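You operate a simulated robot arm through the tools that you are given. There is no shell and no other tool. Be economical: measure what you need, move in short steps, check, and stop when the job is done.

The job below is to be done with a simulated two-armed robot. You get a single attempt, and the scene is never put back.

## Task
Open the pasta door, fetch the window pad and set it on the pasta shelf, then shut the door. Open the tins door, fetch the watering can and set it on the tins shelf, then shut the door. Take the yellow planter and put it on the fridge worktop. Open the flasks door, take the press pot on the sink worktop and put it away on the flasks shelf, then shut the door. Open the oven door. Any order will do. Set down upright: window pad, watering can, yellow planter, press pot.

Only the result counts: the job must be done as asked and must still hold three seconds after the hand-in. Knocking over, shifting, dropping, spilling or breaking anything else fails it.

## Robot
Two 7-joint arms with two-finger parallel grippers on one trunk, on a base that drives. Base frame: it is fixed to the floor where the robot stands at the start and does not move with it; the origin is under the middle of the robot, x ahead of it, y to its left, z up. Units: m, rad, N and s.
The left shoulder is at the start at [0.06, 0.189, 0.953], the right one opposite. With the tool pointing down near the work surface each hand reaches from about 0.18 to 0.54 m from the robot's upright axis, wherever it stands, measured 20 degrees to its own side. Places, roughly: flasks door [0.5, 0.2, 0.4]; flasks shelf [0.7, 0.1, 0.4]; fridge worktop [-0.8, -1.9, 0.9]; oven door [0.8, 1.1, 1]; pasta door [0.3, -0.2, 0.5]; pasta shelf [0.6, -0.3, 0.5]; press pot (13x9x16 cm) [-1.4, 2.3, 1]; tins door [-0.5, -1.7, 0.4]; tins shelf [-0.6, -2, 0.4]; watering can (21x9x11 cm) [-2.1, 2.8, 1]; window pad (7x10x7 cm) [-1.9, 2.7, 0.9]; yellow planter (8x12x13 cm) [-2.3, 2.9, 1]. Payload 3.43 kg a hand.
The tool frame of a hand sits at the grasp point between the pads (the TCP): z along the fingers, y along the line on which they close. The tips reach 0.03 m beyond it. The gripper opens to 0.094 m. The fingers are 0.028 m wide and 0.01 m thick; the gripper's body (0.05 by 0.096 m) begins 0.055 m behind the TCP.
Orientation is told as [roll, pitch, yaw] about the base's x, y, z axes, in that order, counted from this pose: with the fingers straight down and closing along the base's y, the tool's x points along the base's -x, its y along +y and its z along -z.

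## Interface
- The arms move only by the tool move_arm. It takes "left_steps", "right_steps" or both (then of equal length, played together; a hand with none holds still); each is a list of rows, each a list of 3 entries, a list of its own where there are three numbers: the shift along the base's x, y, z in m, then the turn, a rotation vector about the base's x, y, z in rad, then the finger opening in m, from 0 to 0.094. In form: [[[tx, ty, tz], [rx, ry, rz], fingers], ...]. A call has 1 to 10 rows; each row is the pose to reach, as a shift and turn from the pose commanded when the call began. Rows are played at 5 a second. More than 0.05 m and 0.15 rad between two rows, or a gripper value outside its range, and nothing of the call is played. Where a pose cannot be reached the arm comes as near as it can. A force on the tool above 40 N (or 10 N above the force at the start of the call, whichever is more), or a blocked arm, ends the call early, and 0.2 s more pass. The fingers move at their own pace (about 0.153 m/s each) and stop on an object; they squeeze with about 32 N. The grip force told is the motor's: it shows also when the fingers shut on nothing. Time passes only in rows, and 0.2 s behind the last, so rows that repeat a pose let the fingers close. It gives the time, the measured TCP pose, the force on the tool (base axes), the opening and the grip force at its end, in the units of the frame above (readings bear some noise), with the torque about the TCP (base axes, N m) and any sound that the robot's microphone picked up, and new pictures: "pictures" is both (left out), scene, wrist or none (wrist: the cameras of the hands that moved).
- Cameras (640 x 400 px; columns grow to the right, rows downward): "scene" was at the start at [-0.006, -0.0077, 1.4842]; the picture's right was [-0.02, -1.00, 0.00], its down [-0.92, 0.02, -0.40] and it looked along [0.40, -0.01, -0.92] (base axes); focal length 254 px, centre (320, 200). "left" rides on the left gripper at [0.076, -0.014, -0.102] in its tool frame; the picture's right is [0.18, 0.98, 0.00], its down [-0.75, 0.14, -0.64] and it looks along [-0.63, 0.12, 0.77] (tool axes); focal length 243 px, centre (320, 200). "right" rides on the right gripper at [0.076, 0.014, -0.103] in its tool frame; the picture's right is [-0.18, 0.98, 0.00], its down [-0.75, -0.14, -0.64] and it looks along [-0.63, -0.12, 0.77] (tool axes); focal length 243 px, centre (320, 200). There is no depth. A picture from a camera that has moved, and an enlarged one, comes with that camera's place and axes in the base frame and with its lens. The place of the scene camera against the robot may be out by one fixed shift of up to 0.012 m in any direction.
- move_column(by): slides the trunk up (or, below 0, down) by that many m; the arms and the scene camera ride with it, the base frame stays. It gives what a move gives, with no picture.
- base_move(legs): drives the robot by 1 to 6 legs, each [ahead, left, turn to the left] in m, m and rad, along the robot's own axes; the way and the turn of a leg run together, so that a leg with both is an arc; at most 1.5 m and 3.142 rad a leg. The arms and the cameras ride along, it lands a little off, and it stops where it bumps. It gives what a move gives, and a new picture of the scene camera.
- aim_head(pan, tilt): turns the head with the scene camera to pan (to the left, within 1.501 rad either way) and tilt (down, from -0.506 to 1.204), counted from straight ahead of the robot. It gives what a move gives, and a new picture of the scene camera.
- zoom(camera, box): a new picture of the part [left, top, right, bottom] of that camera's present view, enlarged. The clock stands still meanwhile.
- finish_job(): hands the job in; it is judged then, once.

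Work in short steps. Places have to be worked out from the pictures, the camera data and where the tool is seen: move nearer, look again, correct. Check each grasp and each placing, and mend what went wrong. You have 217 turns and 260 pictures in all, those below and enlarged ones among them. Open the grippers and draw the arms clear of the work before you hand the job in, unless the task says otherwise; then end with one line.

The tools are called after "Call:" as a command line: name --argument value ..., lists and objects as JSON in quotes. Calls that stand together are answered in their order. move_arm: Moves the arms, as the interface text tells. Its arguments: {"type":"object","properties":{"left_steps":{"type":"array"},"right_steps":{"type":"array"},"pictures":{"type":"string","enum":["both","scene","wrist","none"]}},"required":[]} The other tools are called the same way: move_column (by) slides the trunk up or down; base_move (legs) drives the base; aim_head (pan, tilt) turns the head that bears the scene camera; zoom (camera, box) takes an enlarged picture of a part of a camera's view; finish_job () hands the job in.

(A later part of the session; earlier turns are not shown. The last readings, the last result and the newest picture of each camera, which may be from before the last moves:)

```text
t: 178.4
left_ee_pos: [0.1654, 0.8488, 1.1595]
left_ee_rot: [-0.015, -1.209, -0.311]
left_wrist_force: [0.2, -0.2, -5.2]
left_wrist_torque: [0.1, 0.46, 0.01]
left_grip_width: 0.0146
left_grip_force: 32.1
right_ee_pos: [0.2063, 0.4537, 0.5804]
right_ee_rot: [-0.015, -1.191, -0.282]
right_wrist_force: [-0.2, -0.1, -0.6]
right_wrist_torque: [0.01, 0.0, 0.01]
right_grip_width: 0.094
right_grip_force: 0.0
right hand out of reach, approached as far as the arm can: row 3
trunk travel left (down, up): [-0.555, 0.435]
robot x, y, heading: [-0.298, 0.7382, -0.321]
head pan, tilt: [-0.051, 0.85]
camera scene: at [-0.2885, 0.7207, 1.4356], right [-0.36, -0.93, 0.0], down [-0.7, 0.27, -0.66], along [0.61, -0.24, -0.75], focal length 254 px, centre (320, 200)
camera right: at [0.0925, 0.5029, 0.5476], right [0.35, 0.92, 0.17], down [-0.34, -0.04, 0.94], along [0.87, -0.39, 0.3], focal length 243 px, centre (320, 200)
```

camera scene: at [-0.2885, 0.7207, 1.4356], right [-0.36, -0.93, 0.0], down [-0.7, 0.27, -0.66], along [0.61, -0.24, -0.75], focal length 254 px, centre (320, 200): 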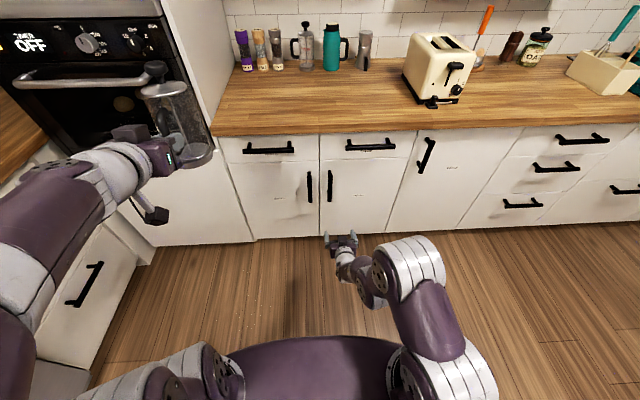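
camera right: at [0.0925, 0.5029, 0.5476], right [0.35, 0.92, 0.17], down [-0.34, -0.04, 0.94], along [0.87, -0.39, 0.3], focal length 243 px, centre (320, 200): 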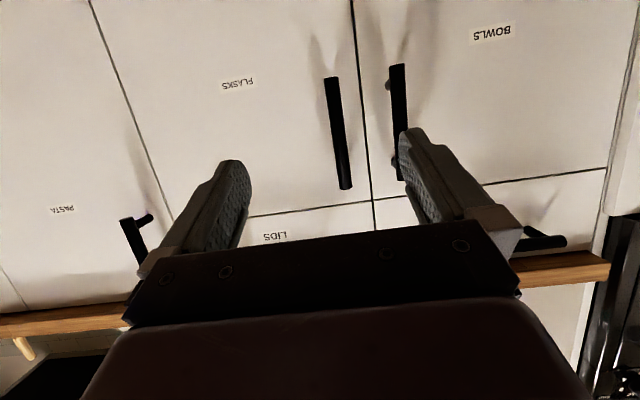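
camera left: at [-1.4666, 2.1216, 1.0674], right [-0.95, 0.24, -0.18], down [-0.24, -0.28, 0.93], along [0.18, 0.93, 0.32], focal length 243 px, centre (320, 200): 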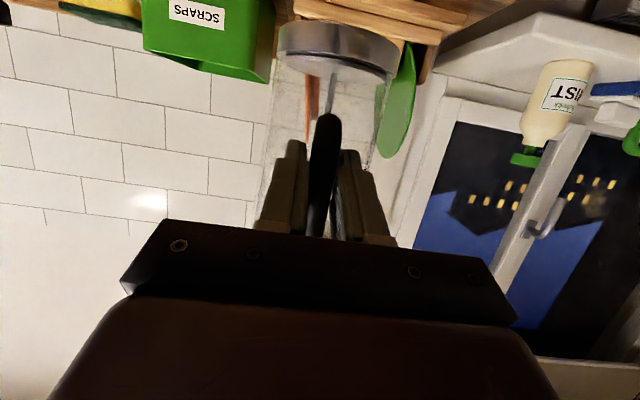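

Handle at v≈0.511, z 0.49–0.66; TCP needs 0.016 left and ~0.26 ahead. Base ahead 0.2 then check.

Call:
base_move --legs '[[0.19, 0.016, 0.0]]'

Call:
zoom --camera "right" --box '[0, 0, 640, 400]'

```text
t: 180.0
left_ee_pos: [0.3513, 0.8053, 1.1571]
left_ee_rot: [-0.017, -1.209, -0.312]
left_wrist_force: [0.0, -0.1, -5.9]
left_wrist_torque: [0.08, 0.44, 0.02]
left_grip_width: 0.0146
left_grip_force: 32.2
right_ee_pos: [0.391, 0.4096, 0.5799]
right_ee_rot: [-0.02, -1.189, -0.28]
right_wrist_force: [-0.1, -0.1, 0.3]
right_wrist_torque: [-0.02, -0.03, 0.0]
right_grip_width: 0.0939
right_grip_force: 0.0
trunk travel left (down, up): [-0.555, 0.435]
robot x, y, heading: [-0.1166, 0.6937, -0.319]
head pan, tilt: [-0.051, 0.85]
camera scene: at [-0.1035, 0.6775, 1.4356], right [-0.36, -0.93, 0.0], down [-0.7, 0.27, -0.66], along [0.61, -0.24, -0.75], focal length 254 px, centre (320, 200)
```

scene: 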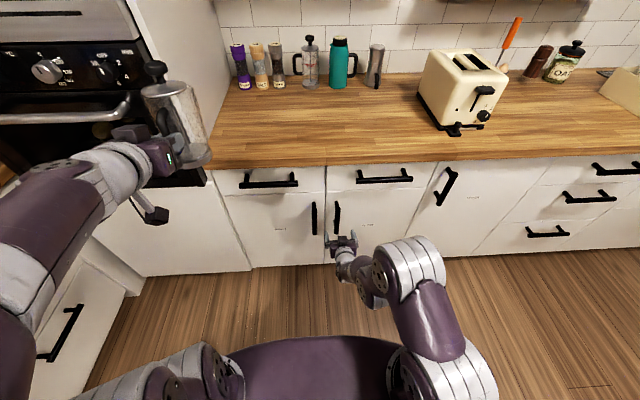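

```text
1.00 times, centred on (320, 200) of right
camera zoom: at [0.2765, 0.4584, 0.5477], right [0.36, 0.92, 0.16], down [-0.34, -0.04, 0.94], along [0.87, -0.39, 0.3], focal length 243 px, centre (320, 200)
```

zoom: 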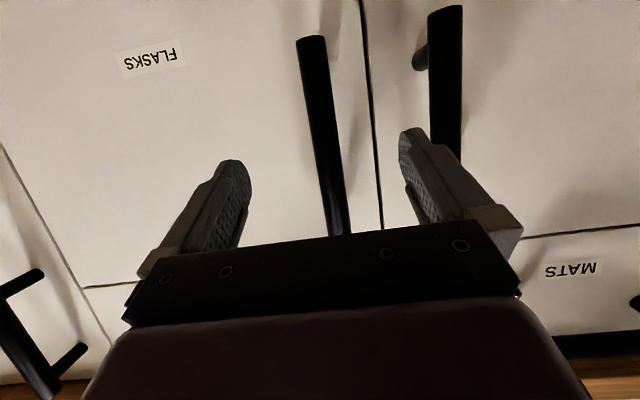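

Centred. Advance 0.075 with the opening slightly narrowed, and close.

Call:
move_arm --right_steps '[[[0.035, -0.0115, -0.003], [0, 0, 0], 0.075], [[0.0713, -0.0232, -0.006], [0, 0, 0], 0.075], [[0.0713, -0.0232, -0.006], [0, 0, 0], 0.0], [[0.0713, -0.0232, -0.006], [0, 0, 0], 0.0], [[0.0713, -0.0232, -0.006], [0, 0, 0], 0.0]]' --pictures "none"

```text
t: 181.2
left_ee_pos: [0.3528, 0.8071, 1.1582]
left_ee_rot: [-0.022, -1.207, -0.304]
left_wrist_force: [-0.4, 0.1, -5.1]
left_wrist_torque: [0.08, 0.44, 0.02]
left_grip_width: 0.0144
left_grip_force: 32.1
right_ee_pos: [0.4638, 0.3885, 0.573]
right_ee_rot: [-0.03, -1.187, -0.268]
right_wrist_force: [6.3, 25.7, -5.3]
right_wrist_torque: [-0.17, 0.05, 0.22]
right_grip_width: 0.0258
right_grip_force: 45.3
trunk travel left (down, up): [-0.555, 0.435]
robot x, y, heading: [-0.1131, 0.695, -0.316]
head pan, tilt: [-0.051, 0.85]
```

Gripped. Swing the door by driving an arc about the hinge (≈v 0.15).

Call:
base_move --legs '[[-0.119, -0.172, 0.25]]'

```text
t: 182.8
left_ee_pos: [0.1602, 0.771, 1.1584]
left_ee_rot: [-0.009, -1.207, -0.071]
left_wrist_force: [0.5, -1.5, -6.8]
left_wrist_torque: [-0.01, 0.44, 0.06]
left_grip_width: 0.0146
left_grip_force: 32.0
right_ee_pos: [0.37, 0.391, 0.5748]
right_ee_rot: [-0.016, -1.189, -0.045]
right_wrist_force: [2.4, -17.5, -6.0]
right_wrist_torque: [0.05, 0.24, 0.17]
right_grip_width: 0.026
right_grip_force: 45.6
trunk travel left (down, up): [-0.555, 0.435]
robot x, y, heading: [-0.2644, 0.5543, -0.075]
head pan, tilt: [-0.051, 0.85]
camera scene: at [-0.2517, 0.5371, 1.4355], right [-0.12, -0.99, 0.0], down [-0.75, 0.09, -0.66], along [0.65, -0.08, -0.75], focal length 254 px, centre (320, 200)
```

scene: 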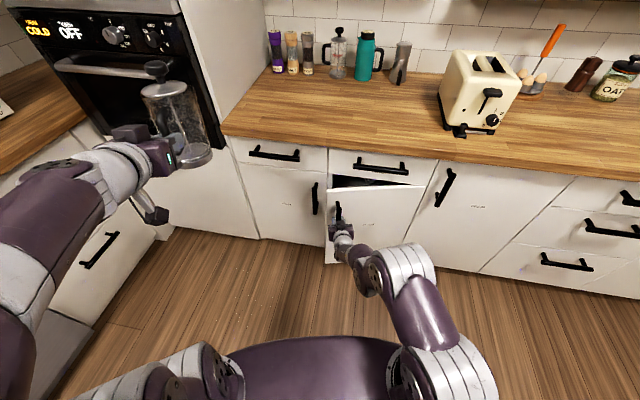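

Call:
base_move --legs '[[-0.13, -0.2115, 0.3]]'

```text
t: 184.5
left_ee_pos: [-0.0077, 0.687, 1.1562]
left_ee_rot: [-0.014, -1.204, 0.183]
left_wrist_force: [-1.3, -0.4, -5.8]
left_wrist_torque: [-0.12, 0.44, 0.0]
left_grip_width: 0.0145
left_grip_force: 32.1
right_ee_pos: [0.2898, 0.3739, 0.5737]
right_ee_rot: [-0.028, -1.188, 0.23]
right_wrist_force: [-2.2, 7.4, -6.2]
right_wrist_torque: [0.09, 0.1, 0.29]
right_grip_width: 0.0261
right_grip_force: 44.8
trunk travel left (down, up): [-0.555, 0.435]
robot x, y, heading: [-0.3657, 0.3645, 0.174]
head pan, tilt: [-0.051, 0.85]
stopped in leg 1: the force on the tool passed its limit (the readings are from after the stop); the commanded pose is now the measured one
camera scene: at [-0.3504, 0.3597, 1.4355], right [0.12, -0.99, 0.0], down [-0.75, -0.09, -0.66], along [0.65, 0.08, -0.75], focal length 254 px, centre (320, 200)
```

scene: 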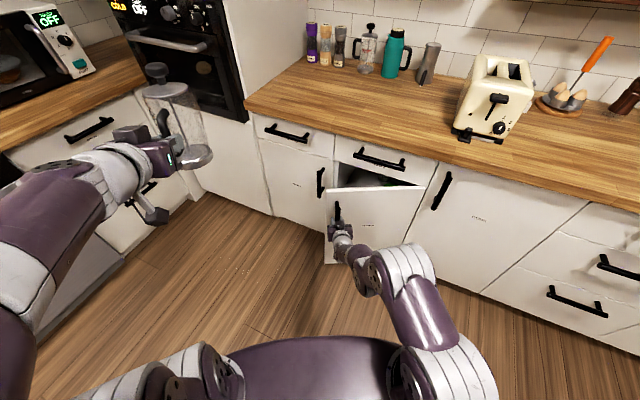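

Call:
base_move --legs '[[-0.129, -0.212, 0.3], [-0.129, -0.212, 0.3]]'

```text
t: 186.1
left_ee_pos: [-0.1489, 0.5661, 1.1565]
left_ee_rot: [-0.015, -1.202, 0.438]
left_wrist_force: [-0.7, 0.0, -5.7]
left_wrist_torque: [-0.24, 0.36, 0.0]
left_grip_width: 0.0144
left_grip_force: 32.3
right_ee_pos: [0.2166, 0.3391, 0.5752]
right_ee_rot: [-0.034, -1.187, 0.492]
right_wrist_force: [-4.7, 6.0, -7.2]
right_wrist_torque: [0.11, 0.02, 0.28]
right_grip_width: 0.0261
right_grip_force: 44.8
trunk travel left (down, up): [-0.555, 0.435]
robot x, y, heading: [-0.4138, 0.1672, 0.43]
head pan, tilt: [-0.051, 0.85]
stopped in leg 1: the force on the tool passed its limit (the readings are from after the stop); the commanded pose is now the measured one
camera scene: at [-0.4007, 0.164, 1.4355], right [0.37, -0.93, 0.0], down [-0.7, -0.28, -0.66], along [0.61, 0.24, -0.75], focal length 254 px, centre (320, 200)
```

scene: 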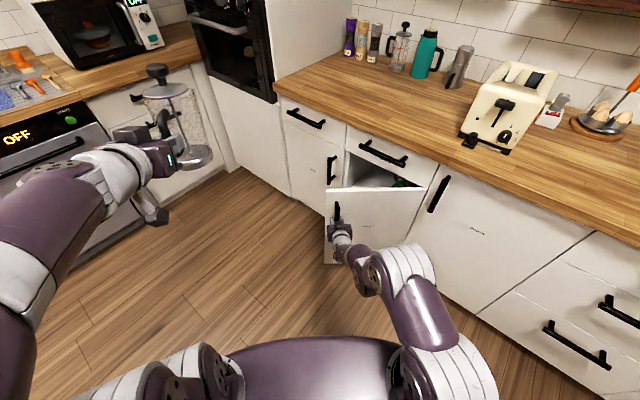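

Call:
base_move --legs '[[-0.1305, -0.21, 0.3], [-0.1305, -0.21, 0.3]]'

```text
t: 187.9
left_ee_pos: [-0.2686, 0.3934, 1.1546]
left_ee_rot: [-0.016, -1.198, 0.728]
left_wrist_force: [-0.2, -0.6, -5.4]
left_wrist_torque: [-0.34, 0.29, 0.0]
left_grip_width: 0.0145
left_grip_force: 31.9
right_ee_pos: [0.1444, 0.2805, 0.5751]
right_ee_rot: [-0.039, -1.186, 0.79]
right_wrist_force: [-0.1, 1.6, -1.7]
right_wrist_torque: [-0.07, 0.33, 0.25]
right_grip_width: 0.026
right_grip_force: 44.7
trunk travel left (down, up): [-0.555, 0.435]
robot x, y, heading: [-0.414, -0.064, 0.713]
head pan, tilt: [-0.051, 0.85]
stopped in leg 1: the force on the tool passed its limit (the readings are from after the stop); the commanded pose is now the measured one
camera scene: at [-0.3981, -0.062, 1.4356], right [0.62, -0.79, 0.0], down [-0.59, -0.46, -0.66], along [0.52, 0.41, -0.75], focal length 254 px, centre (320, 200)
```

scene: 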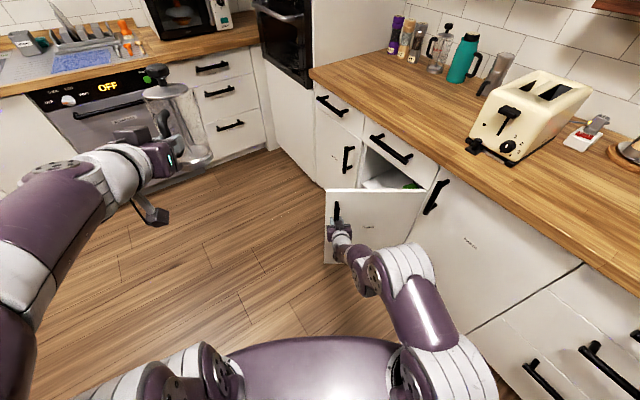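

Call:
base_move --legs '[[-0.131, -0.211, 0.3]]'

Call:
base_move --legs '[[-0.11, -0.175, 0.25]]'

```text
t: 189.7
left_ee_pos: [-0.3385, 0.183, 1.1559]
left_ee_rot: [-0.019, -1.2, 1.042]
left_wrist_force: [-0.4, -0.5, -5.1]
left_wrist_torque: [-0.41, 0.23, 0.02]
left_grip_width: 0.0143
left_grip_force: 32.3
right_ee_pos: [0.0895, 0.2028, 0.5741]
right_ee_rot: [-0.046, -1.186, 1.11]
right_wrist_force: [-13.8, 9.2, -7.4]
right_wrist_torque: [-0.36, -0.07, 0.53]
right_grip_width: 0.0263
right_grip_force: 44.7
trunk travel left (down, up): [-0.555, 0.435]
robot x, y, heading: [-0.3326, -0.2983, 1.033]
head pan, tilt: [-0.051, 0.85]
camera scene: at [-0.3244, -0.2886, 1.4355], right [0.83, -0.56, 0.0], down [-0.42, -0.62, -0.66], along [0.37, 0.55, -0.75], focal length 254 px, centre (320, 200)
```

scene: 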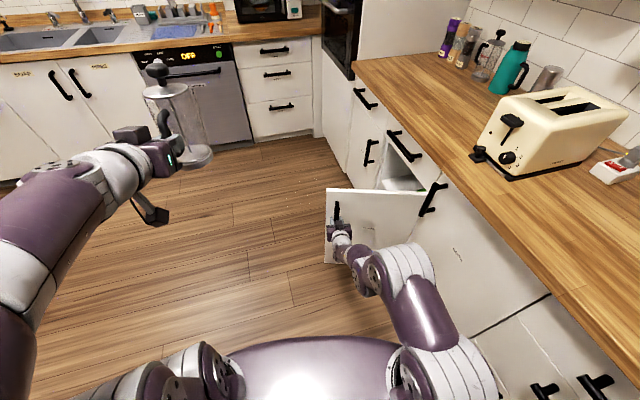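

```text
t: 191.0
left_ee_pos: [-0.3485, 0.0527, 1.1531]
left_ee_rot: [-0.017, -1.197, 1.215]
left_wrist_force: [-0.6, -0.2, -3.7]
left_wrist_torque: [-0.46, 0.16, -0.01]
left_grip_width: 0.0143
left_grip_force: 32.1
right_ee_pos: [0.0665, 0.1493, 0.5742]
right_ee_rot: [-0.05, -1.188, 1.298]
right_wrist_force: [-7.9, 2.3, -8.1]
right_wrist_torque: [-0.14, 0.21, 0.38]
right_grip_width: 0.0264
right_grip_force: 45.5
trunk travel left (down, up): [-0.555, 0.435]
robot x, y, heading: [-0.2575, -0.4173, 1.205]
head pan, tilt: [-0.051, 0.85]
stopped in leg 1: the force on the tool passed its limit (the readings are from after the stop); the commanded pose is now the measured one
camera scene: at [-0.2522, -0.4076, 1.4354], right [0.91, -0.4, 0.0], down [-0.3, -0.69, -0.66], along [0.27, 0.6, -0.75], focal length 254 px, centre (320, 200)
```

scene: 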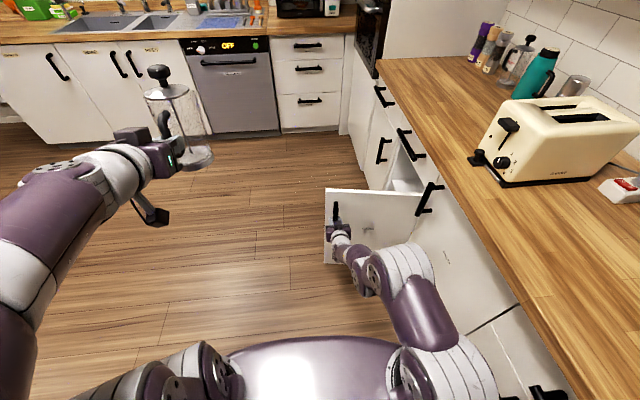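

Door ~86°. A bit more, then release and back away.

Call:
base_move --legs '[[-0.066, -0.105, 0.15]]'

Call:
move_arm --right_steps '[[[0, 0, 0], [0, 0, 0], 0.094], [[0, 0, 0], [0, 0, 0], 0.094], [[0, 0, 0], [0, 0, 0], 0.094]]' --pictures "none"

Call:
base_move --legs '[[-0.2, 0, 0]]'

```text
t: 192.2
left_ee_pos: [-0.3422, -0.0207, 1.1523]
left_ee_rot: [-0.02, -1.192, 1.32]
left_wrist_force: [-0.7, -0.6, -5.3]
left_wrist_torque: [-0.44, 0.08, 0.01]
left_grip_width: 0.0144
left_grip_force: 31.7
right_ee_pos: [0.0558, 0.117, 0.5745]
right_ee_rot: [-0.056, -1.188, 1.415]
right_wrist_force: [-8.1, 2.4, -7.2]
right_wrist_torque: [-0.06, 0.09, 0.36]
right_grip_width: 0.0258
right_grip_force: 45.0
trunk travel left (down, up): [-0.555, 0.435]
robot x, y, heading: [-0.2065, -0.4837, 1.307]
head pan, tilt: [-0.051, 0.85]
stopped in leg 1: the force on the tool passed its limit (the readings are from after the stop); the commanded pose is now the measured one
camera scene: at [-0.2009, -0.4713, 1.4355], right [0.95, -0.31, 0.0], down [-0.23, -0.71, -0.66], along [0.2, 0.63, -0.75], focal length 254 px, centre (320, 200)
```

scene: 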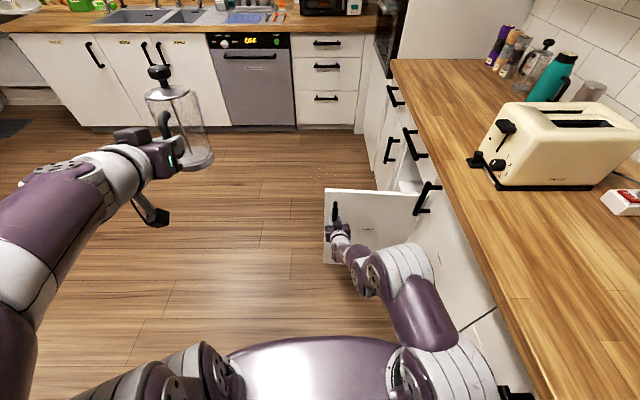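

```text
t: 193.0
left_ee_pos: [-0.3426, -0.0207, 1.1539]
left_ee_rot: [-0.02, -1.196, 1.319]
left_wrist_force: [0.1, -0.2, -4.7]
left_wrist_torque: [-0.44, 0.09, 0.02]
left_grip_width: 0.0143
left_grip_force: 32.0
right_ee_pos: [0.0585, 0.1165, 0.5763]
right_ee_rot: [-0.055, -1.192, 1.41]
right_wrist_force: [0.4, -0.2, -0.5]
right_wrist_torque: [-0.02, -0.02, 0.01]
right_grip_width: 0.0941
right_grip_force: 0.0
trunk travel left (down, up): [-0.555, 0.435]
robot x, y, heading: [-0.2033, -0.4806, 1.308]
head pan, tilt: [-0.051, 0.85]
```

```text
t: 194.5
left_ee_pos: [-0.3937, -0.2109, 1.1549]
left_ee_rot: [-0.019, -1.196, 1.317]
left_wrist_force: [-0.2, -1.0, -5.9]
left_wrist_torque: [-0.44, 0.06, -0.02]
left_grip_width: 0.0145
left_grip_force: 32.5
right_ee_pos: [0.007, -0.0742, 0.5778]
right_ee_rot: [-0.057, -1.194, 1.41]
right_wrist_force: [-0.3, 0.3, 0.2]
right_wrist_torque: [0.01, -0.04, 0.03]
right_grip_width: 0.094
right_grip_force: 0.1
trunk travel left (down, up): [-0.555, 0.435]
robot x, y, heading: [-0.2549, -0.674, 1.308]
head pan, tilt: [-0.051, 0.85]
camera scene: at [-0.2531, -0.6607, 1.4356], right [0.95, -0.31, 0.0], down [-0.23, -0.71, -0.66], along [0.21, 0.63, -0.75], focal length 254 px, centre (320, 200)
```

scene: 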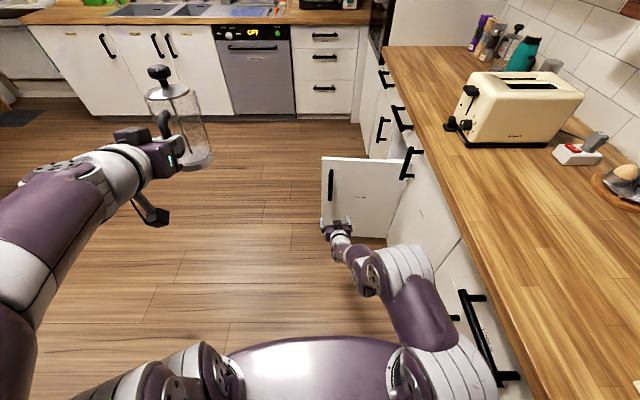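

Drive around to face the open flasks cupboard.

Call:
base_move --legs '[[0, 0.9, 0], [0, 0, -1.622], [0, 0.82, 0]]'

Call:
aim_head --pan 0.15 --tilt 0.75

```text
t: 207.2
left_ee_pos: [-0.411, 0.4553, 1.153]
left_ee_rot: [-0.022, -1.195, -0.307]
left_wrist_force: [0.8, 0.9, -5.6]
left_wrist_torque: [0.12, 0.45, 0.0]
left_grip_width: 0.0146
left_grip_force: 31.9
right_ee_pos: [-0.2961, 0.0479, 0.5766]
right_ee_rot: [-0.058, -1.192, -0.215]
right_wrist_force: [-0.1, -0.1, 0.8]
right_wrist_torque: [-0.01, -0.02, 0.02]
right_grip_width: 0.0939
right_grip_force: 0.1
trunk travel left (down, up): [-0.555, 0.435]
robot x, y, heading: [-0.8786, 0.3452, -0.32]
head pan, tilt: [-0.051, 0.85]
camera scene: at [-0.8664, 0.3288, 1.4356], right [-0.36, -0.93, 0.0], down [-0.7, 0.27, -0.66], along [0.61, -0.24, -0.75], focal length 254 px, centre (320, 200)
```

scene: 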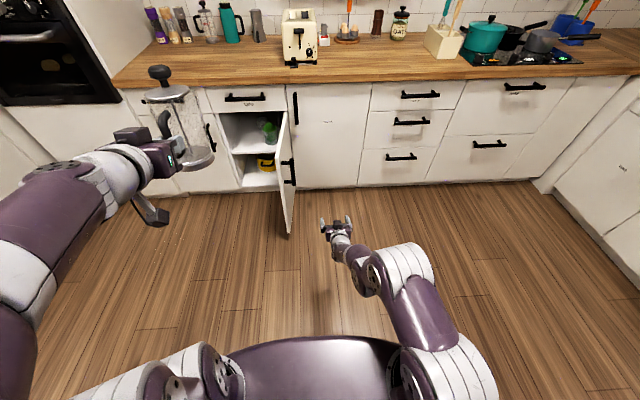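

```text
t: 207.9
left_ee_pos: [-0.4099, 0.4551, 1.1529]
left_ee_rot: [-0.019, -1.196, -0.31]
left_wrist_force: [-0.6, -0.1, -5.6]
left_wrist_torque: [0.13, 0.48, 0.03]
left_grip_width: 0.0148
left_grip_force: 32.1
right_ee_pos: [-0.2943, 0.0479, 0.5749]
right_ee_rot: [-0.057, -1.19, -0.216]
right_wrist_force: [0.1, 0.3, 1.2]
right_wrist_torque: [0.02, 0.0, 0.02]
right_grip_width: 0.0939
right_grip_force: 0.1
trunk travel left (down, up): [-0.555, 0.435]
robot x, y, heading: [-0.879, 0.3432, -0.322]
head pan, tilt: [0.15, 0.75]
camera scene: at [-0.8578, 0.3424, 1.4436], right [-0.17, -0.99, 0.0], down [-0.67, 0.12, -0.73], along [0.72, -0.12, -0.68], focal length 254 px, centre (320, 200)
```

scene: 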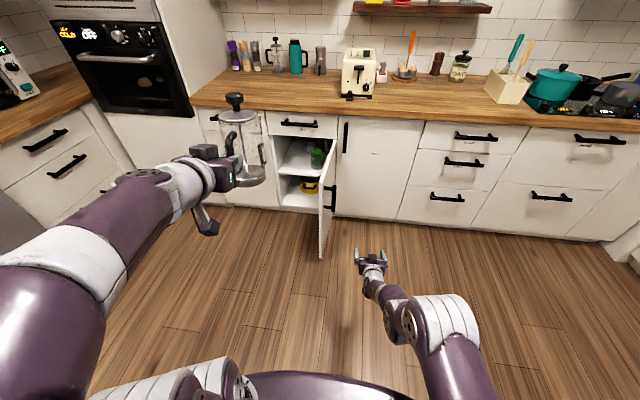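

Call:
zoom --camera "scene" --box '[240, 105, 370, 265]'

```text
2.50 times, centred on (305, 185) of scene
camera zoom: at [-0.8578, 0.3424, 1.4436], right [-0.17, -0.99, 0.0], down [-0.67, 0.12, -0.73], along [0.72, -0.12, -0.68], focal length 636 px, centre (358, 238)
```

zoom: 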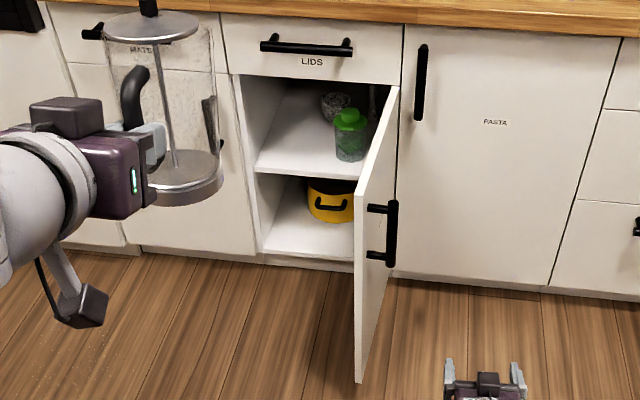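

The shelf (z≈0.42) has a jar at right-front and a bowl at back; free room is at v≈0.33–0.51. I tuck the right arm away, lower the trunk, and lower/extend the left hand.

Call:
move_arm --right_steps '[[[-0.042, -0.021, 0.02], [0, 0, 0], 0.05], [[-0.084, -0.042, 0.04], [0, 0, 0], 0.0], [[-0.126, -0.063, 0.06], [0, 0, 0], 0.0], [[-0.168, -0.084, 0.08], [0, 0, 0], 0.0], [[-0.21, -0.105, 0.1], [0, 0, 0], 0.0], [[-0.253, -0.127, 0.12], [0, 0, 0], 0.0]]' --pictures "none"

Call:
move_column --by -0.33

Call:
base_move --legs '[[0, 0.12, 0.008]]'

```text
refused: row 1 steps farther than a row can; nothing moved
```

```text
t: 211.2
left_ee_pos: [-0.4114, 0.4551, 0.8229]
left_ee_rot: [-0.021, -1.196, -0.307]
left_wrist_force: [-0.8, 0.2, -5.6]
left_wrist_torque: [0.15, 0.43, -0.01]
left_grip_width: 0.0143
left_grip_force: 31.9
right_ee_pos: [-0.2961, 0.0474, 0.2474]
right_ee_rot: [-0.057, -1.19, -0.216]
right_wrist_force: [0.4, -0.2, -0.3]
right_wrist_torque: [0.04, -0.01, 0.03]
right_grip_width: 0.0941
right_grip_force: 0.0
trunk travel left (down, up): [-0.225, 0.765]
robot x, y, heading: [-0.8754, 0.3472, -0.321]
head pan, tilt: [0.15, 0.75]
```

```text
t: 212.4
left_ee_pos: [-0.3741, 0.572, 0.8225]
left_ee_rot: [-0.021, -1.195, -0.303]
left_wrist_force: [0.4, 0.4, -5.1]
left_wrist_torque: [0.13, 0.46, -0.03]
left_grip_width: 0.0143
left_grip_force: 32.0
right_ee_pos: [-0.2561, 0.1652, 0.2468]
right_ee_rot: [-0.056, -1.19, -0.208]
right_wrist_force: [-0.6, -0.7, -1.2]
right_wrist_torque: [0.0, 0.03, 0.02]
right_grip_width: 0.0942
right_grip_force: 0.1
trunk travel left (down, up): [-0.225, 0.765]
robot x, y, heading: [-0.8415, 0.4558, -0.311]
head pan, tilt: [0.15, 0.75]
camera scene: at [-0.8204, 0.457, 1.1136], right [-0.16, -0.99, 0.0], down [-0.67, 0.11, -0.73], along [0.72, -0.12, -0.68], focal length 254 px, centre (320, 200)
```

scene: 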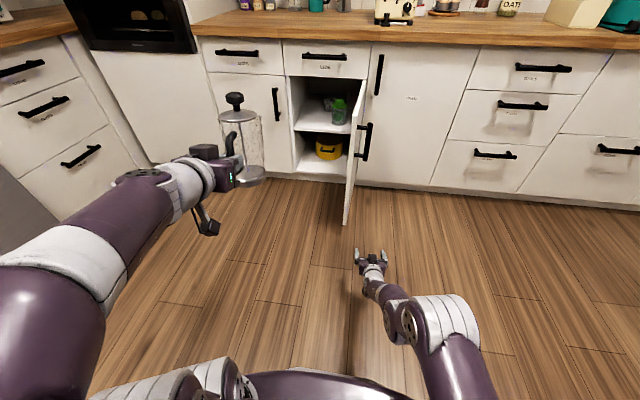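

Call:
move_arm --left_steps '[[[0, 0, -0.035], [0, 0, 0], 0.0], [[0, 0, -0.07], [0, 0, 0], 0.0], [[0, 0, -0.105], [0, 0, 0], 0.0], [[0, 0, -0.14], [0, 0, 0], 0.0], [[0, 0, -0.175], [0, 0, 0], 0.0], [[0, 0, -0.21], [0, 0, 0], 0.0], [[0, 0, -0.245], [0, 0, 0], 0.0], [[0, 0, -0.275], [0, 0, 0], 0.0]]' --right_steps '[[[-0.031, -0.016, 0.01], [0, 0, 0], 0.05], [[-0.062, -0.032, 0.02], [0, 0, 0], 0.0], [[-0.093, -0.048, 0.03], [0, 0, 0], 0.0], [[-0.124, -0.064, 0.04], [0, 0, 0], 0.0], [[-0.155, -0.08, 0.05], [0, 0, 0], 0.0], [[-0.186, -0.096, 0.06], [0, 0, 0], 0.0], [[-0.217, -0.112, 0.07], [0, 0, 0], 0.0], [[-0.25, -0.127, 0.08], [0, 0, 0], 0.0]]' --pictures "scene"

```text
t: 214.2
left_ee_pos: [-0.3542, 0.5743, 0.5589]
left_ee_rot: [-0.023, -1.189, -0.299]
left_wrist_force: [-0.3, 0.2, -5.3]
left_wrist_torque: [0.13, 0.45, 0.02]
left_grip_width: 0.0147
left_grip_force: 32.1
left hand out of reach, approached as far as the arm can: row 7, 8
right_ee_pos: [-0.3848, 0.1663, 0.3385]
right_ee_rot: [-0.155, -1.165, -0.184]
right_wrist_force: [0.0, 0.1, 0.3]
right_wrist_torque: [0.0, 0.01, -0.01]
right_grip_width: 0.0
right_grip_force: 32.5
right hand out of reach, approached as far as the arm can: row 1, 2, 3, 4, 5, 6, 7, 8
trunk travel left (down, up): [-0.225, 0.765]
robot x, y, heading: [-0.8393, 0.4607, -0.317]
head pan, tilt: [0.15, 0.75]
camera scene: at [-0.8205, 0.457, 1.1136], right [-0.16, -0.99, 0.0], down [-0.67, 0.11, -0.73], along [0.72, -0.12, -0.68], focal length 254 px, centre (320, 200)
```

scene: 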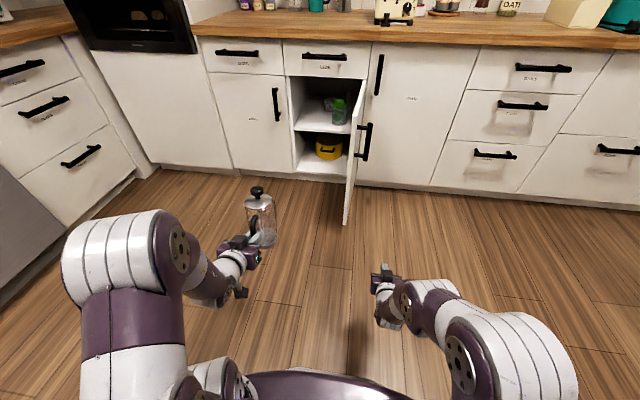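

Left hand is aligned (v≈0.437), pot bottom ≈0.47. Drive ahead 0.62, watching the door.

Call:
base_move --legs '[[0.62, 0, 0]]'

Call:
zoom --camera "left" --box '[0, 0, 640, 400]'

```text
t: 217.7
left_ee_pos: [0.2276, 0.39, 0.5587]
left_ee_rot: [-0.026, -1.186, -0.287]
left_wrist_force: [-0.4, -0.3, -6.5]
left_wrist_torque: [0.12, 0.42, -0.01]
left_grip_width: 0.0146
left_grip_force: 31.6
right_ee_pos: [0.2012, -0.018, 0.3385]
right_ee_rot: [-0.156, -1.167, -0.176]
right_wrist_force: [0.2, 0.3, -0.2]
right_wrist_torque: [0.0, 0.01, 0.05]
right_grip_width: 0.0
right_grip_force: 31.9
trunk travel left (down, up): [-0.225, 0.765]
robot x, y, heading: [-0.257, 0.2706, -0.307]
head pan, tilt: [0.15, 0.75]
camera scene: at [-0.2367, 0.2696, 1.1136], right [-0.16, -0.99, 0.0], down [-0.67, 0.11, -0.73], along [0.72, -0.11, -0.68], focal length 254 px, centre (320, 200)
```

scene: 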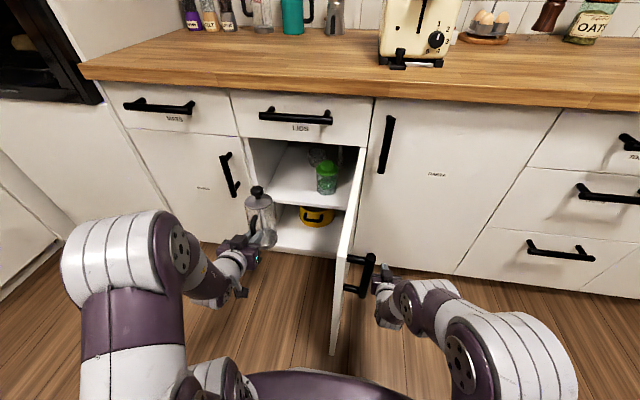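

```text
1.00 times, centred on (320, 200) of left
camera zoom: at [0.106, 0.4147, 0.527], right [0.24, 0.95, -0.18], down [-0.25, 0.24, 0.94], along [0.94, -0.18, 0.3], focal length 243 px, centre (320, 200)
```

zoom: 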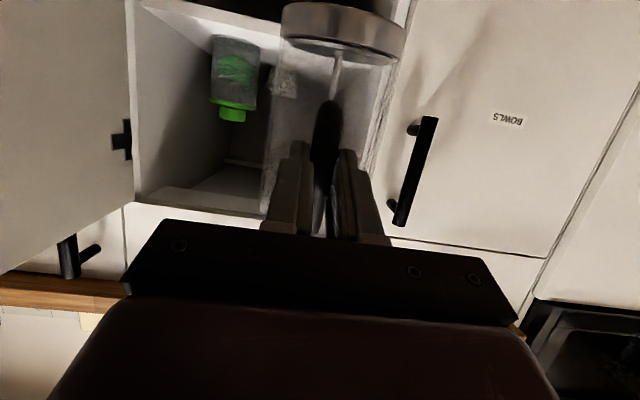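

Pot is centred at v≈0.445; walls/jar are clear. Drive 0.05 more and extend the left arm into the cupboard.

Call:
base_move --legs '[[0.05, 0, 0]]'

Call:
move_arm --left_steps '[[[0.043, -0.015, 0], [0, 0, 0], 0.0], [[0.086, -0.031, 0], [0, 0, 0], 0.0], [[0.129, -0.047, 0], [0, 0, 0], 0.0], [[0.172, -0.063, 0], [0, 0, 0], 0.0], [[0.215, -0.079, 0], [0, 0, 0], 0.0]]'

```text
t: 218.6
left_ee_pos: [0.2765, 0.3766, 0.5593]
left_ee_rot: [-0.025, -1.188, -0.288]
left_wrist_force: [-0.6, 1.2, -5.1]
left_wrist_torque: [0.11, 0.47, -0.01]
left_grip_width: 0.0144
left_grip_force: 32.1
right_ee_pos: [0.2498, -0.0319, 0.337]
right_ee_rot: [-0.155, -1.164, -0.172]
right_wrist_force: [0.5, 0.5, -0.2]
right_wrist_torque: [0.0, -0.02, -0.01]
right_grip_width: 0.0003
right_grip_force: 32.2
trunk travel left (down, up): [-0.225, 0.765]
robot x, y, heading: [-0.207, 0.2586, -0.305]
head pan, tilt: [0.15, 0.75]
camera scene: at [-0.1889, 0.2545, 1.1136], right [-0.15, -0.99, 0.0], down [-0.67, 0.11, -0.73], along [0.72, -0.11, -0.68], focal length 254 px, centre (320, 200)
```

scene: 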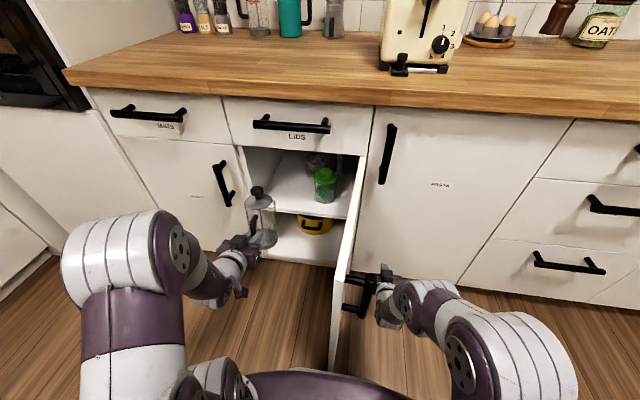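

```text
t: 219.8
left_ee_pos: [0.4895, 0.2978, 0.5576]
left_ee_rot: [-0.029, -1.183, -0.287]
left_wrist_force: [-0.7, 0.0, -4.8]
left_wrist_torque: [0.1, 0.47, -0.02]
left_grip_width: 0.0143
left_grip_force: 32.2
right_ee_pos: [0.2501, -0.0315, 0.3368]
right_ee_rot: [-0.156, -1.166, -0.175]
right_wrist_force: [0.4, 0.0, 0.1]
right_wrist_torque: [0.0, -0.02, -0.01]
right_grip_width: 0.0
right_grip_force: 32.1
trunk travel left (down, up): [-0.225, 0.765]
robot x, y, heading: [-0.2053, 0.2552, -0.298]
head pan, tilt: [0.15, 0.75]
camera scene: at [-0.1886, 0.2545, 1.1136], right [-0.15, -0.99, 0.0], down [-0.67, 0.11, -0.73], along [0.72, -0.11, -0.68], focal length 254 px, centre (320, 200)
camera left: at [0.3675, 0.3202, 0.527], right [0.24, 0.95, -0.18], down [-0.25, 0.24, 0.94], along [0.94, -0.18, 0.29], focal length 243 px, centre (320, 200)
```

scene: 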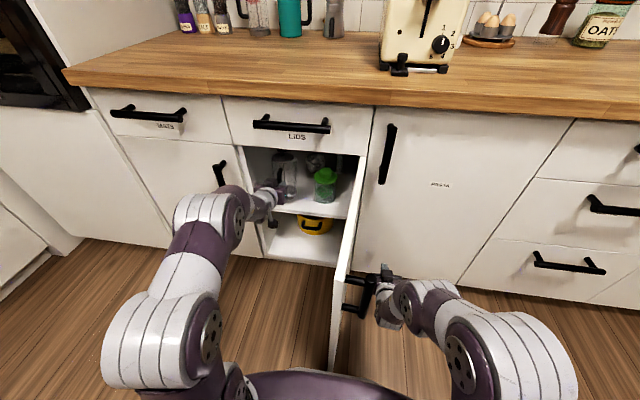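
left: 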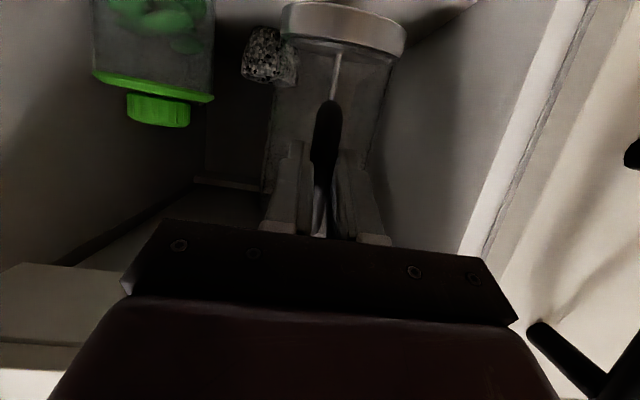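

Extend another 0.065, then lower onto the shelf.

Call:
move_arm --left_steps '[[[0.032, -0.0105, 0], [0, 0, 0], 0.0], [[0.064, -0.021, 0], [0, 0, 0], 0.0], [[0.064, -0.021, -0.015], [0, 0, 0], 0.0], [[0.064, -0.021, -0.03], [0, 0, 0], 0.0], [[0.064, -0.021, -0.035], [0, 0, 0], 0.0]]' --pictures "wrist"

```text
t: 221.0
left_ee_pos: [0.5554, 0.2759, 0.5237]
left_ee_rot: [-0.025, -1.185, -0.288]
left_wrist_force: [-0.4, 0.1, -5.2]
left_wrist_torque: [0.08, 0.42, -0.01]
left_grip_width: 0.0146
left_grip_force: 31.9
right_ee_pos: [0.2498, -0.0323, 0.3377]
right_ee_rot: [-0.157, -1.164, -0.175]
right_wrist_force: [-0.6, 0.3, -0.7]
right_wrist_torque: [-0.01, 0.01, 0.0]
right_grip_width: 0.0
right_grip_force: 32.3
trunk travel left (down, up): [-0.225, 0.765]
robot x, y, heading: [-0.2088, 0.2551, -0.308]
head pan, tilt: [0.15, 0.75]
camera left: at [0.4324, 0.3001, 0.4922], right [0.24, 0.95, -0.18], down [-0.25, 0.24, 0.94], along [0.94, -0.18, 0.3], focal length 243 px, centre (320, 200)
```

left: 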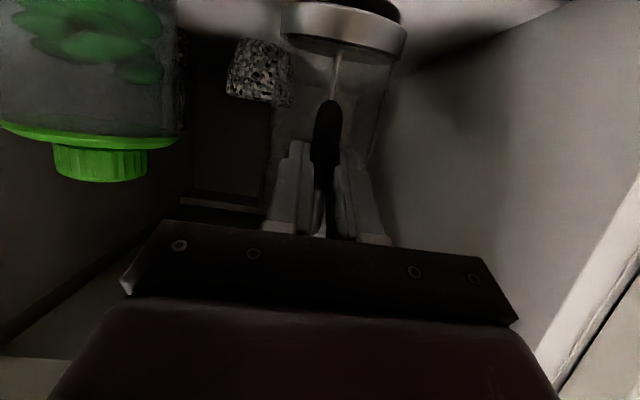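

Call:
move_arm --left_steps '[[[0, 0, -0.006], [0, 0, 0], 0.0], [[0, 0, -0.012], [0, 0, 0], 0.0], [[0, 0, -0.018], [0, 0, 0], 0.0]]' --pictures "none"

```text
t: 221.8
left_ee_pos: [0.5542, 0.2762, 0.5076]
left_ee_rot: [-0.026, -1.19, -0.286]
left_wrist_force: [-3.4, 0.9, 8.6]
left_wrist_torque: [-0.24, -0.95, 0.01]
left_grip_width: 0.0145
left_grip_force: 32.0
right_ee_pos: [0.2497, -0.033, 0.3387]
right_ee_rot: [-0.155, -1.168, -0.176]
right_wrist_force: [0.4, -0.4, -0.2]
right_wrist_torque: [0.0, 0.0, 0.0]
right_grip_width: 0.0002
right_grip_force: 31.9
trunk travel left (down, up): [-0.225, 0.765]
robot x, y, heading: [-0.2064, 0.2569, -0.306]
head pan, tilt: [0.15, 0.75]
```

Contact with the shelf. Release and withdraw straight back.

Call:
move_arm --left_steps '[[[0, 0, 0], [0, 0, 0], 0.03], [[0, 0, 0], [0, 0, 0], 0.06], [[0, 0, 0], [0, 0, 0], 0.06], [[-0.038, 0.0124, 0.004], [0, 0, 0], 0.06], [[-0.076, 0.0247, 0.008], [0, 0, 0], 0.06], [[-0.114, 0.037, 0.01], [0, 0, 0], 0.06], [[-0.152, 0.049, 0.01], [0, 0, 0], 0.06]]'

```text
t: 223.4
left_ee_pos: [0.4012, 0.3262, 0.5166]
left_ee_rot: [-0.025, -1.188, -0.29]
left_wrist_force: [-0.4, 0.9, -0.8]
left_wrist_torque: [-0.01, 0.0, 0.01]
left_grip_width: 0.0601
left_grip_force: 0.1
right_ee_pos: [0.2482, -0.0312, 0.338]
right_ee_rot: [-0.154, -1.166, -0.175]
right_wrist_force: [-0.1, 0.1, 0.3]
right_wrist_torque: [-0.01, 0.01, -0.02]
right_grip_width: 0.0002
right_grip_force: 31.4
trunk travel left (down, up): [-0.225, 0.765]
robot x, y, heading: [-0.2084, 0.2552, -0.307]
head pan, tilt: [0.15, 0.75]
camera scene: at [-0.1894, 0.2544, 1.1136], right [-0.15, -0.99, 0.0], down [-0.67, 0.11, -0.73], along [0.72, -0.11, -0.68], focal length 254 px, centre (320, 200)
camera left: at [0.28, 0.3495, 0.4846], right [0.24, 0.95, -0.18], down [-0.25, 0.24, 0.94], along [0.94, -0.18, 0.3], focal length 243 px, centre (320, 200)
```

scene: 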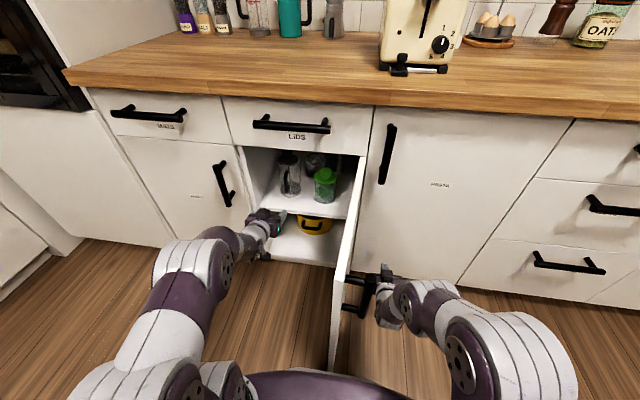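
left: 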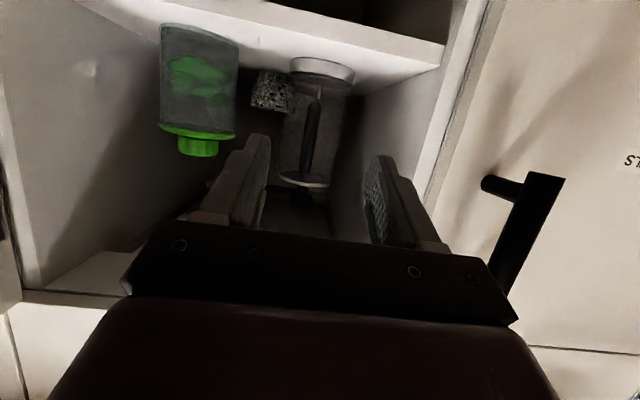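

Pot stands upright on the flasks shelf. I withdraw and raise the left hand above the door's sweep.

Call:
move_arm --left_steps '[[[-0.038, 0.0124, 0], [0, 0, 0], 0.03], [[-0.076, 0.0247, 0], [0, 0, 0], 0.0], [[-0.114, 0.037, 0.0], [0, 0, 0], 0.0], [[-0.135, 0.044, 0.04], [0, 0, 0], 0.0], [[-0.135, 0.044, 0.085], [0, 0, 0], 0.0], [[-0.135, 0.044, 0.13], [0, 0, 0], 0.0], [[-0.135, 0.044, 0.175], [0, 0, 0], 0.0], [[-0.135, 0.044, 0.22], [0, 0, 0], 0.0], [[-0.135, 0.044, 0.265], [0, 0, 0], 0.0], [[-0.135, 0.044, 0.31], [0, 0, 0], 0.0]]' --pictures "scene"

Call:
zoom --camera "scene" --box '[220, 130, 420, 255]'

```text
t: 225.6
left_ee_pos: [0.2673, 0.3691, 0.8274]
left_ee_rot: [-0.025, -1.19, -0.286]
left_wrist_force: [-0.6, -0.2, 0.0]
left_wrist_torque: [0.02, -0.01, 0.01]
left_grip_width: 0.0
left_grip_force: 32.1
left hand out of reach, approached as far as the arm can: row 3, 4
right_ee_pos: [0.2503, -0.0309, 0.338]
right_ee_rot: [-0.155, -1.166, -0.176]
right_wrist_force: [-0.5, -0.4, -0.5]
right_wrist_torque: [0.0, -0.01, 0.01]
right_grip_width: 0.0001
right_grip_force: 31.7
trunk travel left (down, up): [-0.225, 0.765]
robot x, y, heading: [-0.2112, 0.2576, -0.306]
head pan, tilt: [0.15, 0.75]
camera scene: at [-0.1895, 0.2545, 1.1136], right [-0.15, -0.99, 0.0], down [-0.67, 0.11, -0.73], along [0.72, -0.11, -0.68], focal length 254 px, centre (320, 200)
```

scene: 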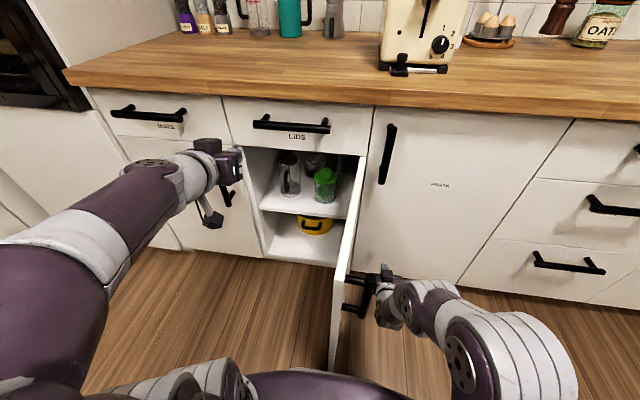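

```text
3.20 times, centred on (320, 192) of scene
camera zoom: at [-0.1895, 0.2545, 1.1136], right [-0.15, -0.99, 0.0], down [-0.67, 0.11, -0.73], along [0.72, -0.11, -0.68], focal length 814 px, centre (320, 224)
```

zoom: 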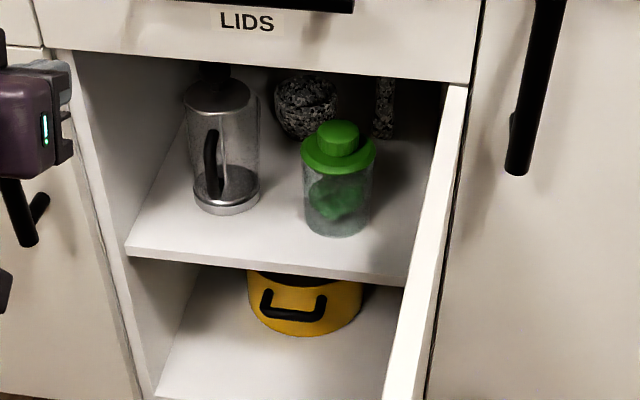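

Well placed. Now shut the flasks door with the right fist from outside, sweeping left and forward.

Call:
base_move --legs '[[-0.13, 0, 0], [0, 0.12, 0], [0.04, 0.13, 0]]'

```text
t: 228.6
left_ee_pos: [0.2576, 0.6366, 0.8265]
left_ee_rot: [-0.028, -1.186, -0.286]
left_wrist_force: [0.2, 0.6, -0.5]
left_wrist_torque: [0.03, 0.03, -0.02]
left_grip_width: 0.0
left_grip_force: 31.9
right_ee_pos: [0.2403, 0.2354, 0.3367]
right_ee_rot: [-0.156, -1.167, -0.171]
right_wrist_force: [-0.2, 0.5, 0.6]
right_wrist_torque: [0.0, 0.01, 0.02]
right_grip_width: 0.0
right_grip_force: 32.0
trunk travel left (down, up): [-0.225, 0.765]
robot x, y, heading: [-0.221, 0.5183, -0.305]
head pan, tilt: [0.15, 0.75]
camera scene: at [-0.1984, 0.5206, 1.1136], right [-0.15, -0.99, 0.0], down [-0.67, 0.1, -0.73], along [0.72, -0.11, -0.68], focal length 254 px, centre (320, 200)
```

scene: 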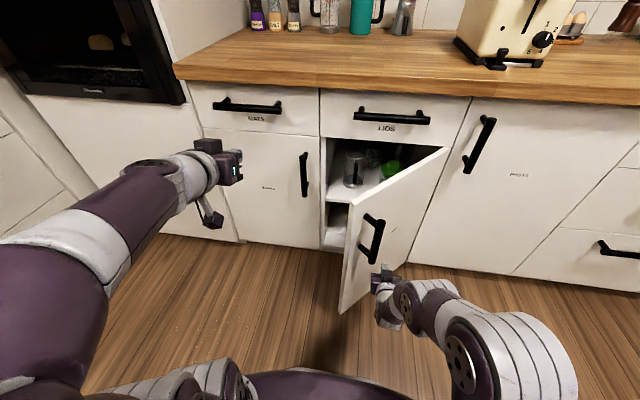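

Call:
base_move --legs '[[0.09, 0.1, 0], [0.09, 0.03, 0]]'

Call:
move_arm --right_steps '[[[0.0145, -0.0045, 0], [0, 0, 0], 0.0], [[0.0285, -0.009, 0], [0, 0, 0], 0.0], [[0.043, -0.0135, 0], [0, 0, 0], 0.0]]' --pictures "scene"

```text
t: 230.7
left_ee_pos: [0.4717, 0.7029, 0.8259]
left_ee_rot: [-0.027, -1.186, -0.289]
left_wrist_force: [-0.1, 0.7, 0.5]
left_wrist_torque: [-0.01, 0.0, 0.0]
left_grip_width: 0.0
left_grip_force: 31.9
right_ee_pos: [0.4528, 0.3018, 0.3385]
right_ee_rot: [-0.155, -1.166, -0.174]
right_wrist_force: [0.1, 0.0, 0.0]
right_wrist_torque: [-0.01, -0.01, -0.03]
right_grip_width: 0.0
right_grip_force: 32.3
trunk travel left (down, up): [-0.225, 0.765]
robot x, y, heading: [-0.0049, 0.5847, -0.305]
head pan, tilt: [0.15, 0.75]
camera scene: at [0.014, 0.5886, 1.1136], right [-0.16, -0.99, 0.0], down [-0.67, 0.11, -0.73], along [0.72, -0.11, -0.68], focal length 254 px, centre (320, 200)
```

scene: 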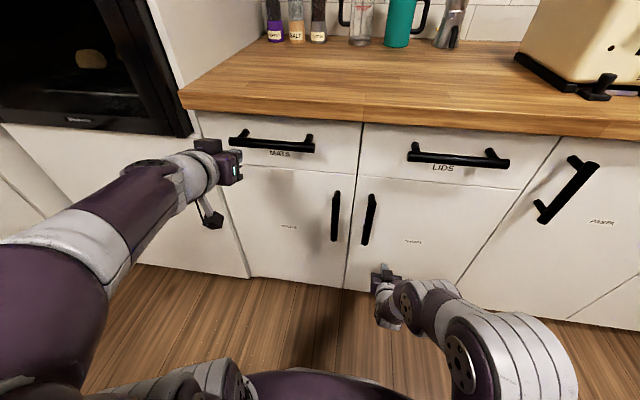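

```text
t: 231.1
left_ee_pos: [0.4719, 0.7032, 0.8252]
left_ee_rot: [-0.03, -1.186, -0.285]
left_wrist_force: [0.1, 0.2, -0.5]
left_wrist_torque: [0.01, 0.03, 0.01]
left_grip_width: 0.0
left_grip_force: 32.2
right_ee_pos: [0.4576, 0.299, 0.3289]
right_ee_rot: [-0.159, -1.143, -0.172]
right_wrist_force: [-9.0, 3.3, 2.6]
right_wrist_torque: [0.06, -0.11, 0.05]
right_grip_width: 0.0
right_grip_force: 31.8
trunk travel left (down, up): [-0.225, 0.765]
robot x, y, heading: [-0.0072, 0.5874, -0.306]
head pan, tilt: [0.15, 0.75]
stopped in row 2 (right hand): the force on the tool passed its limit (the readings are from after the stop); the commanded pose is now the measured one
camera scene: at [0.0129, 0.5891, 1.1136], right [-0.16, -0.99, 0.0], down [-0.67, 0.11, -0.73], along [0.72, -0.11, -0.68], focal length 254 px, centre (320, 200)
```

scene: 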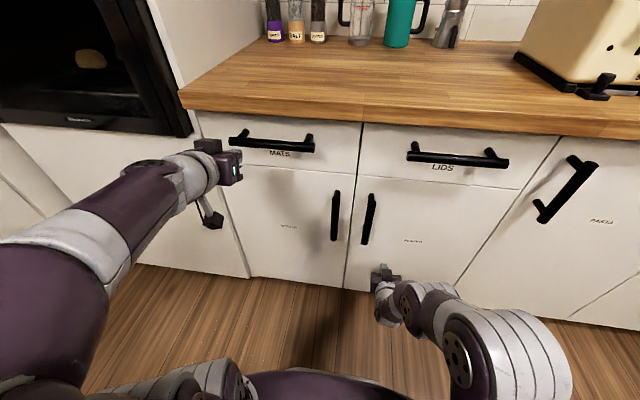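

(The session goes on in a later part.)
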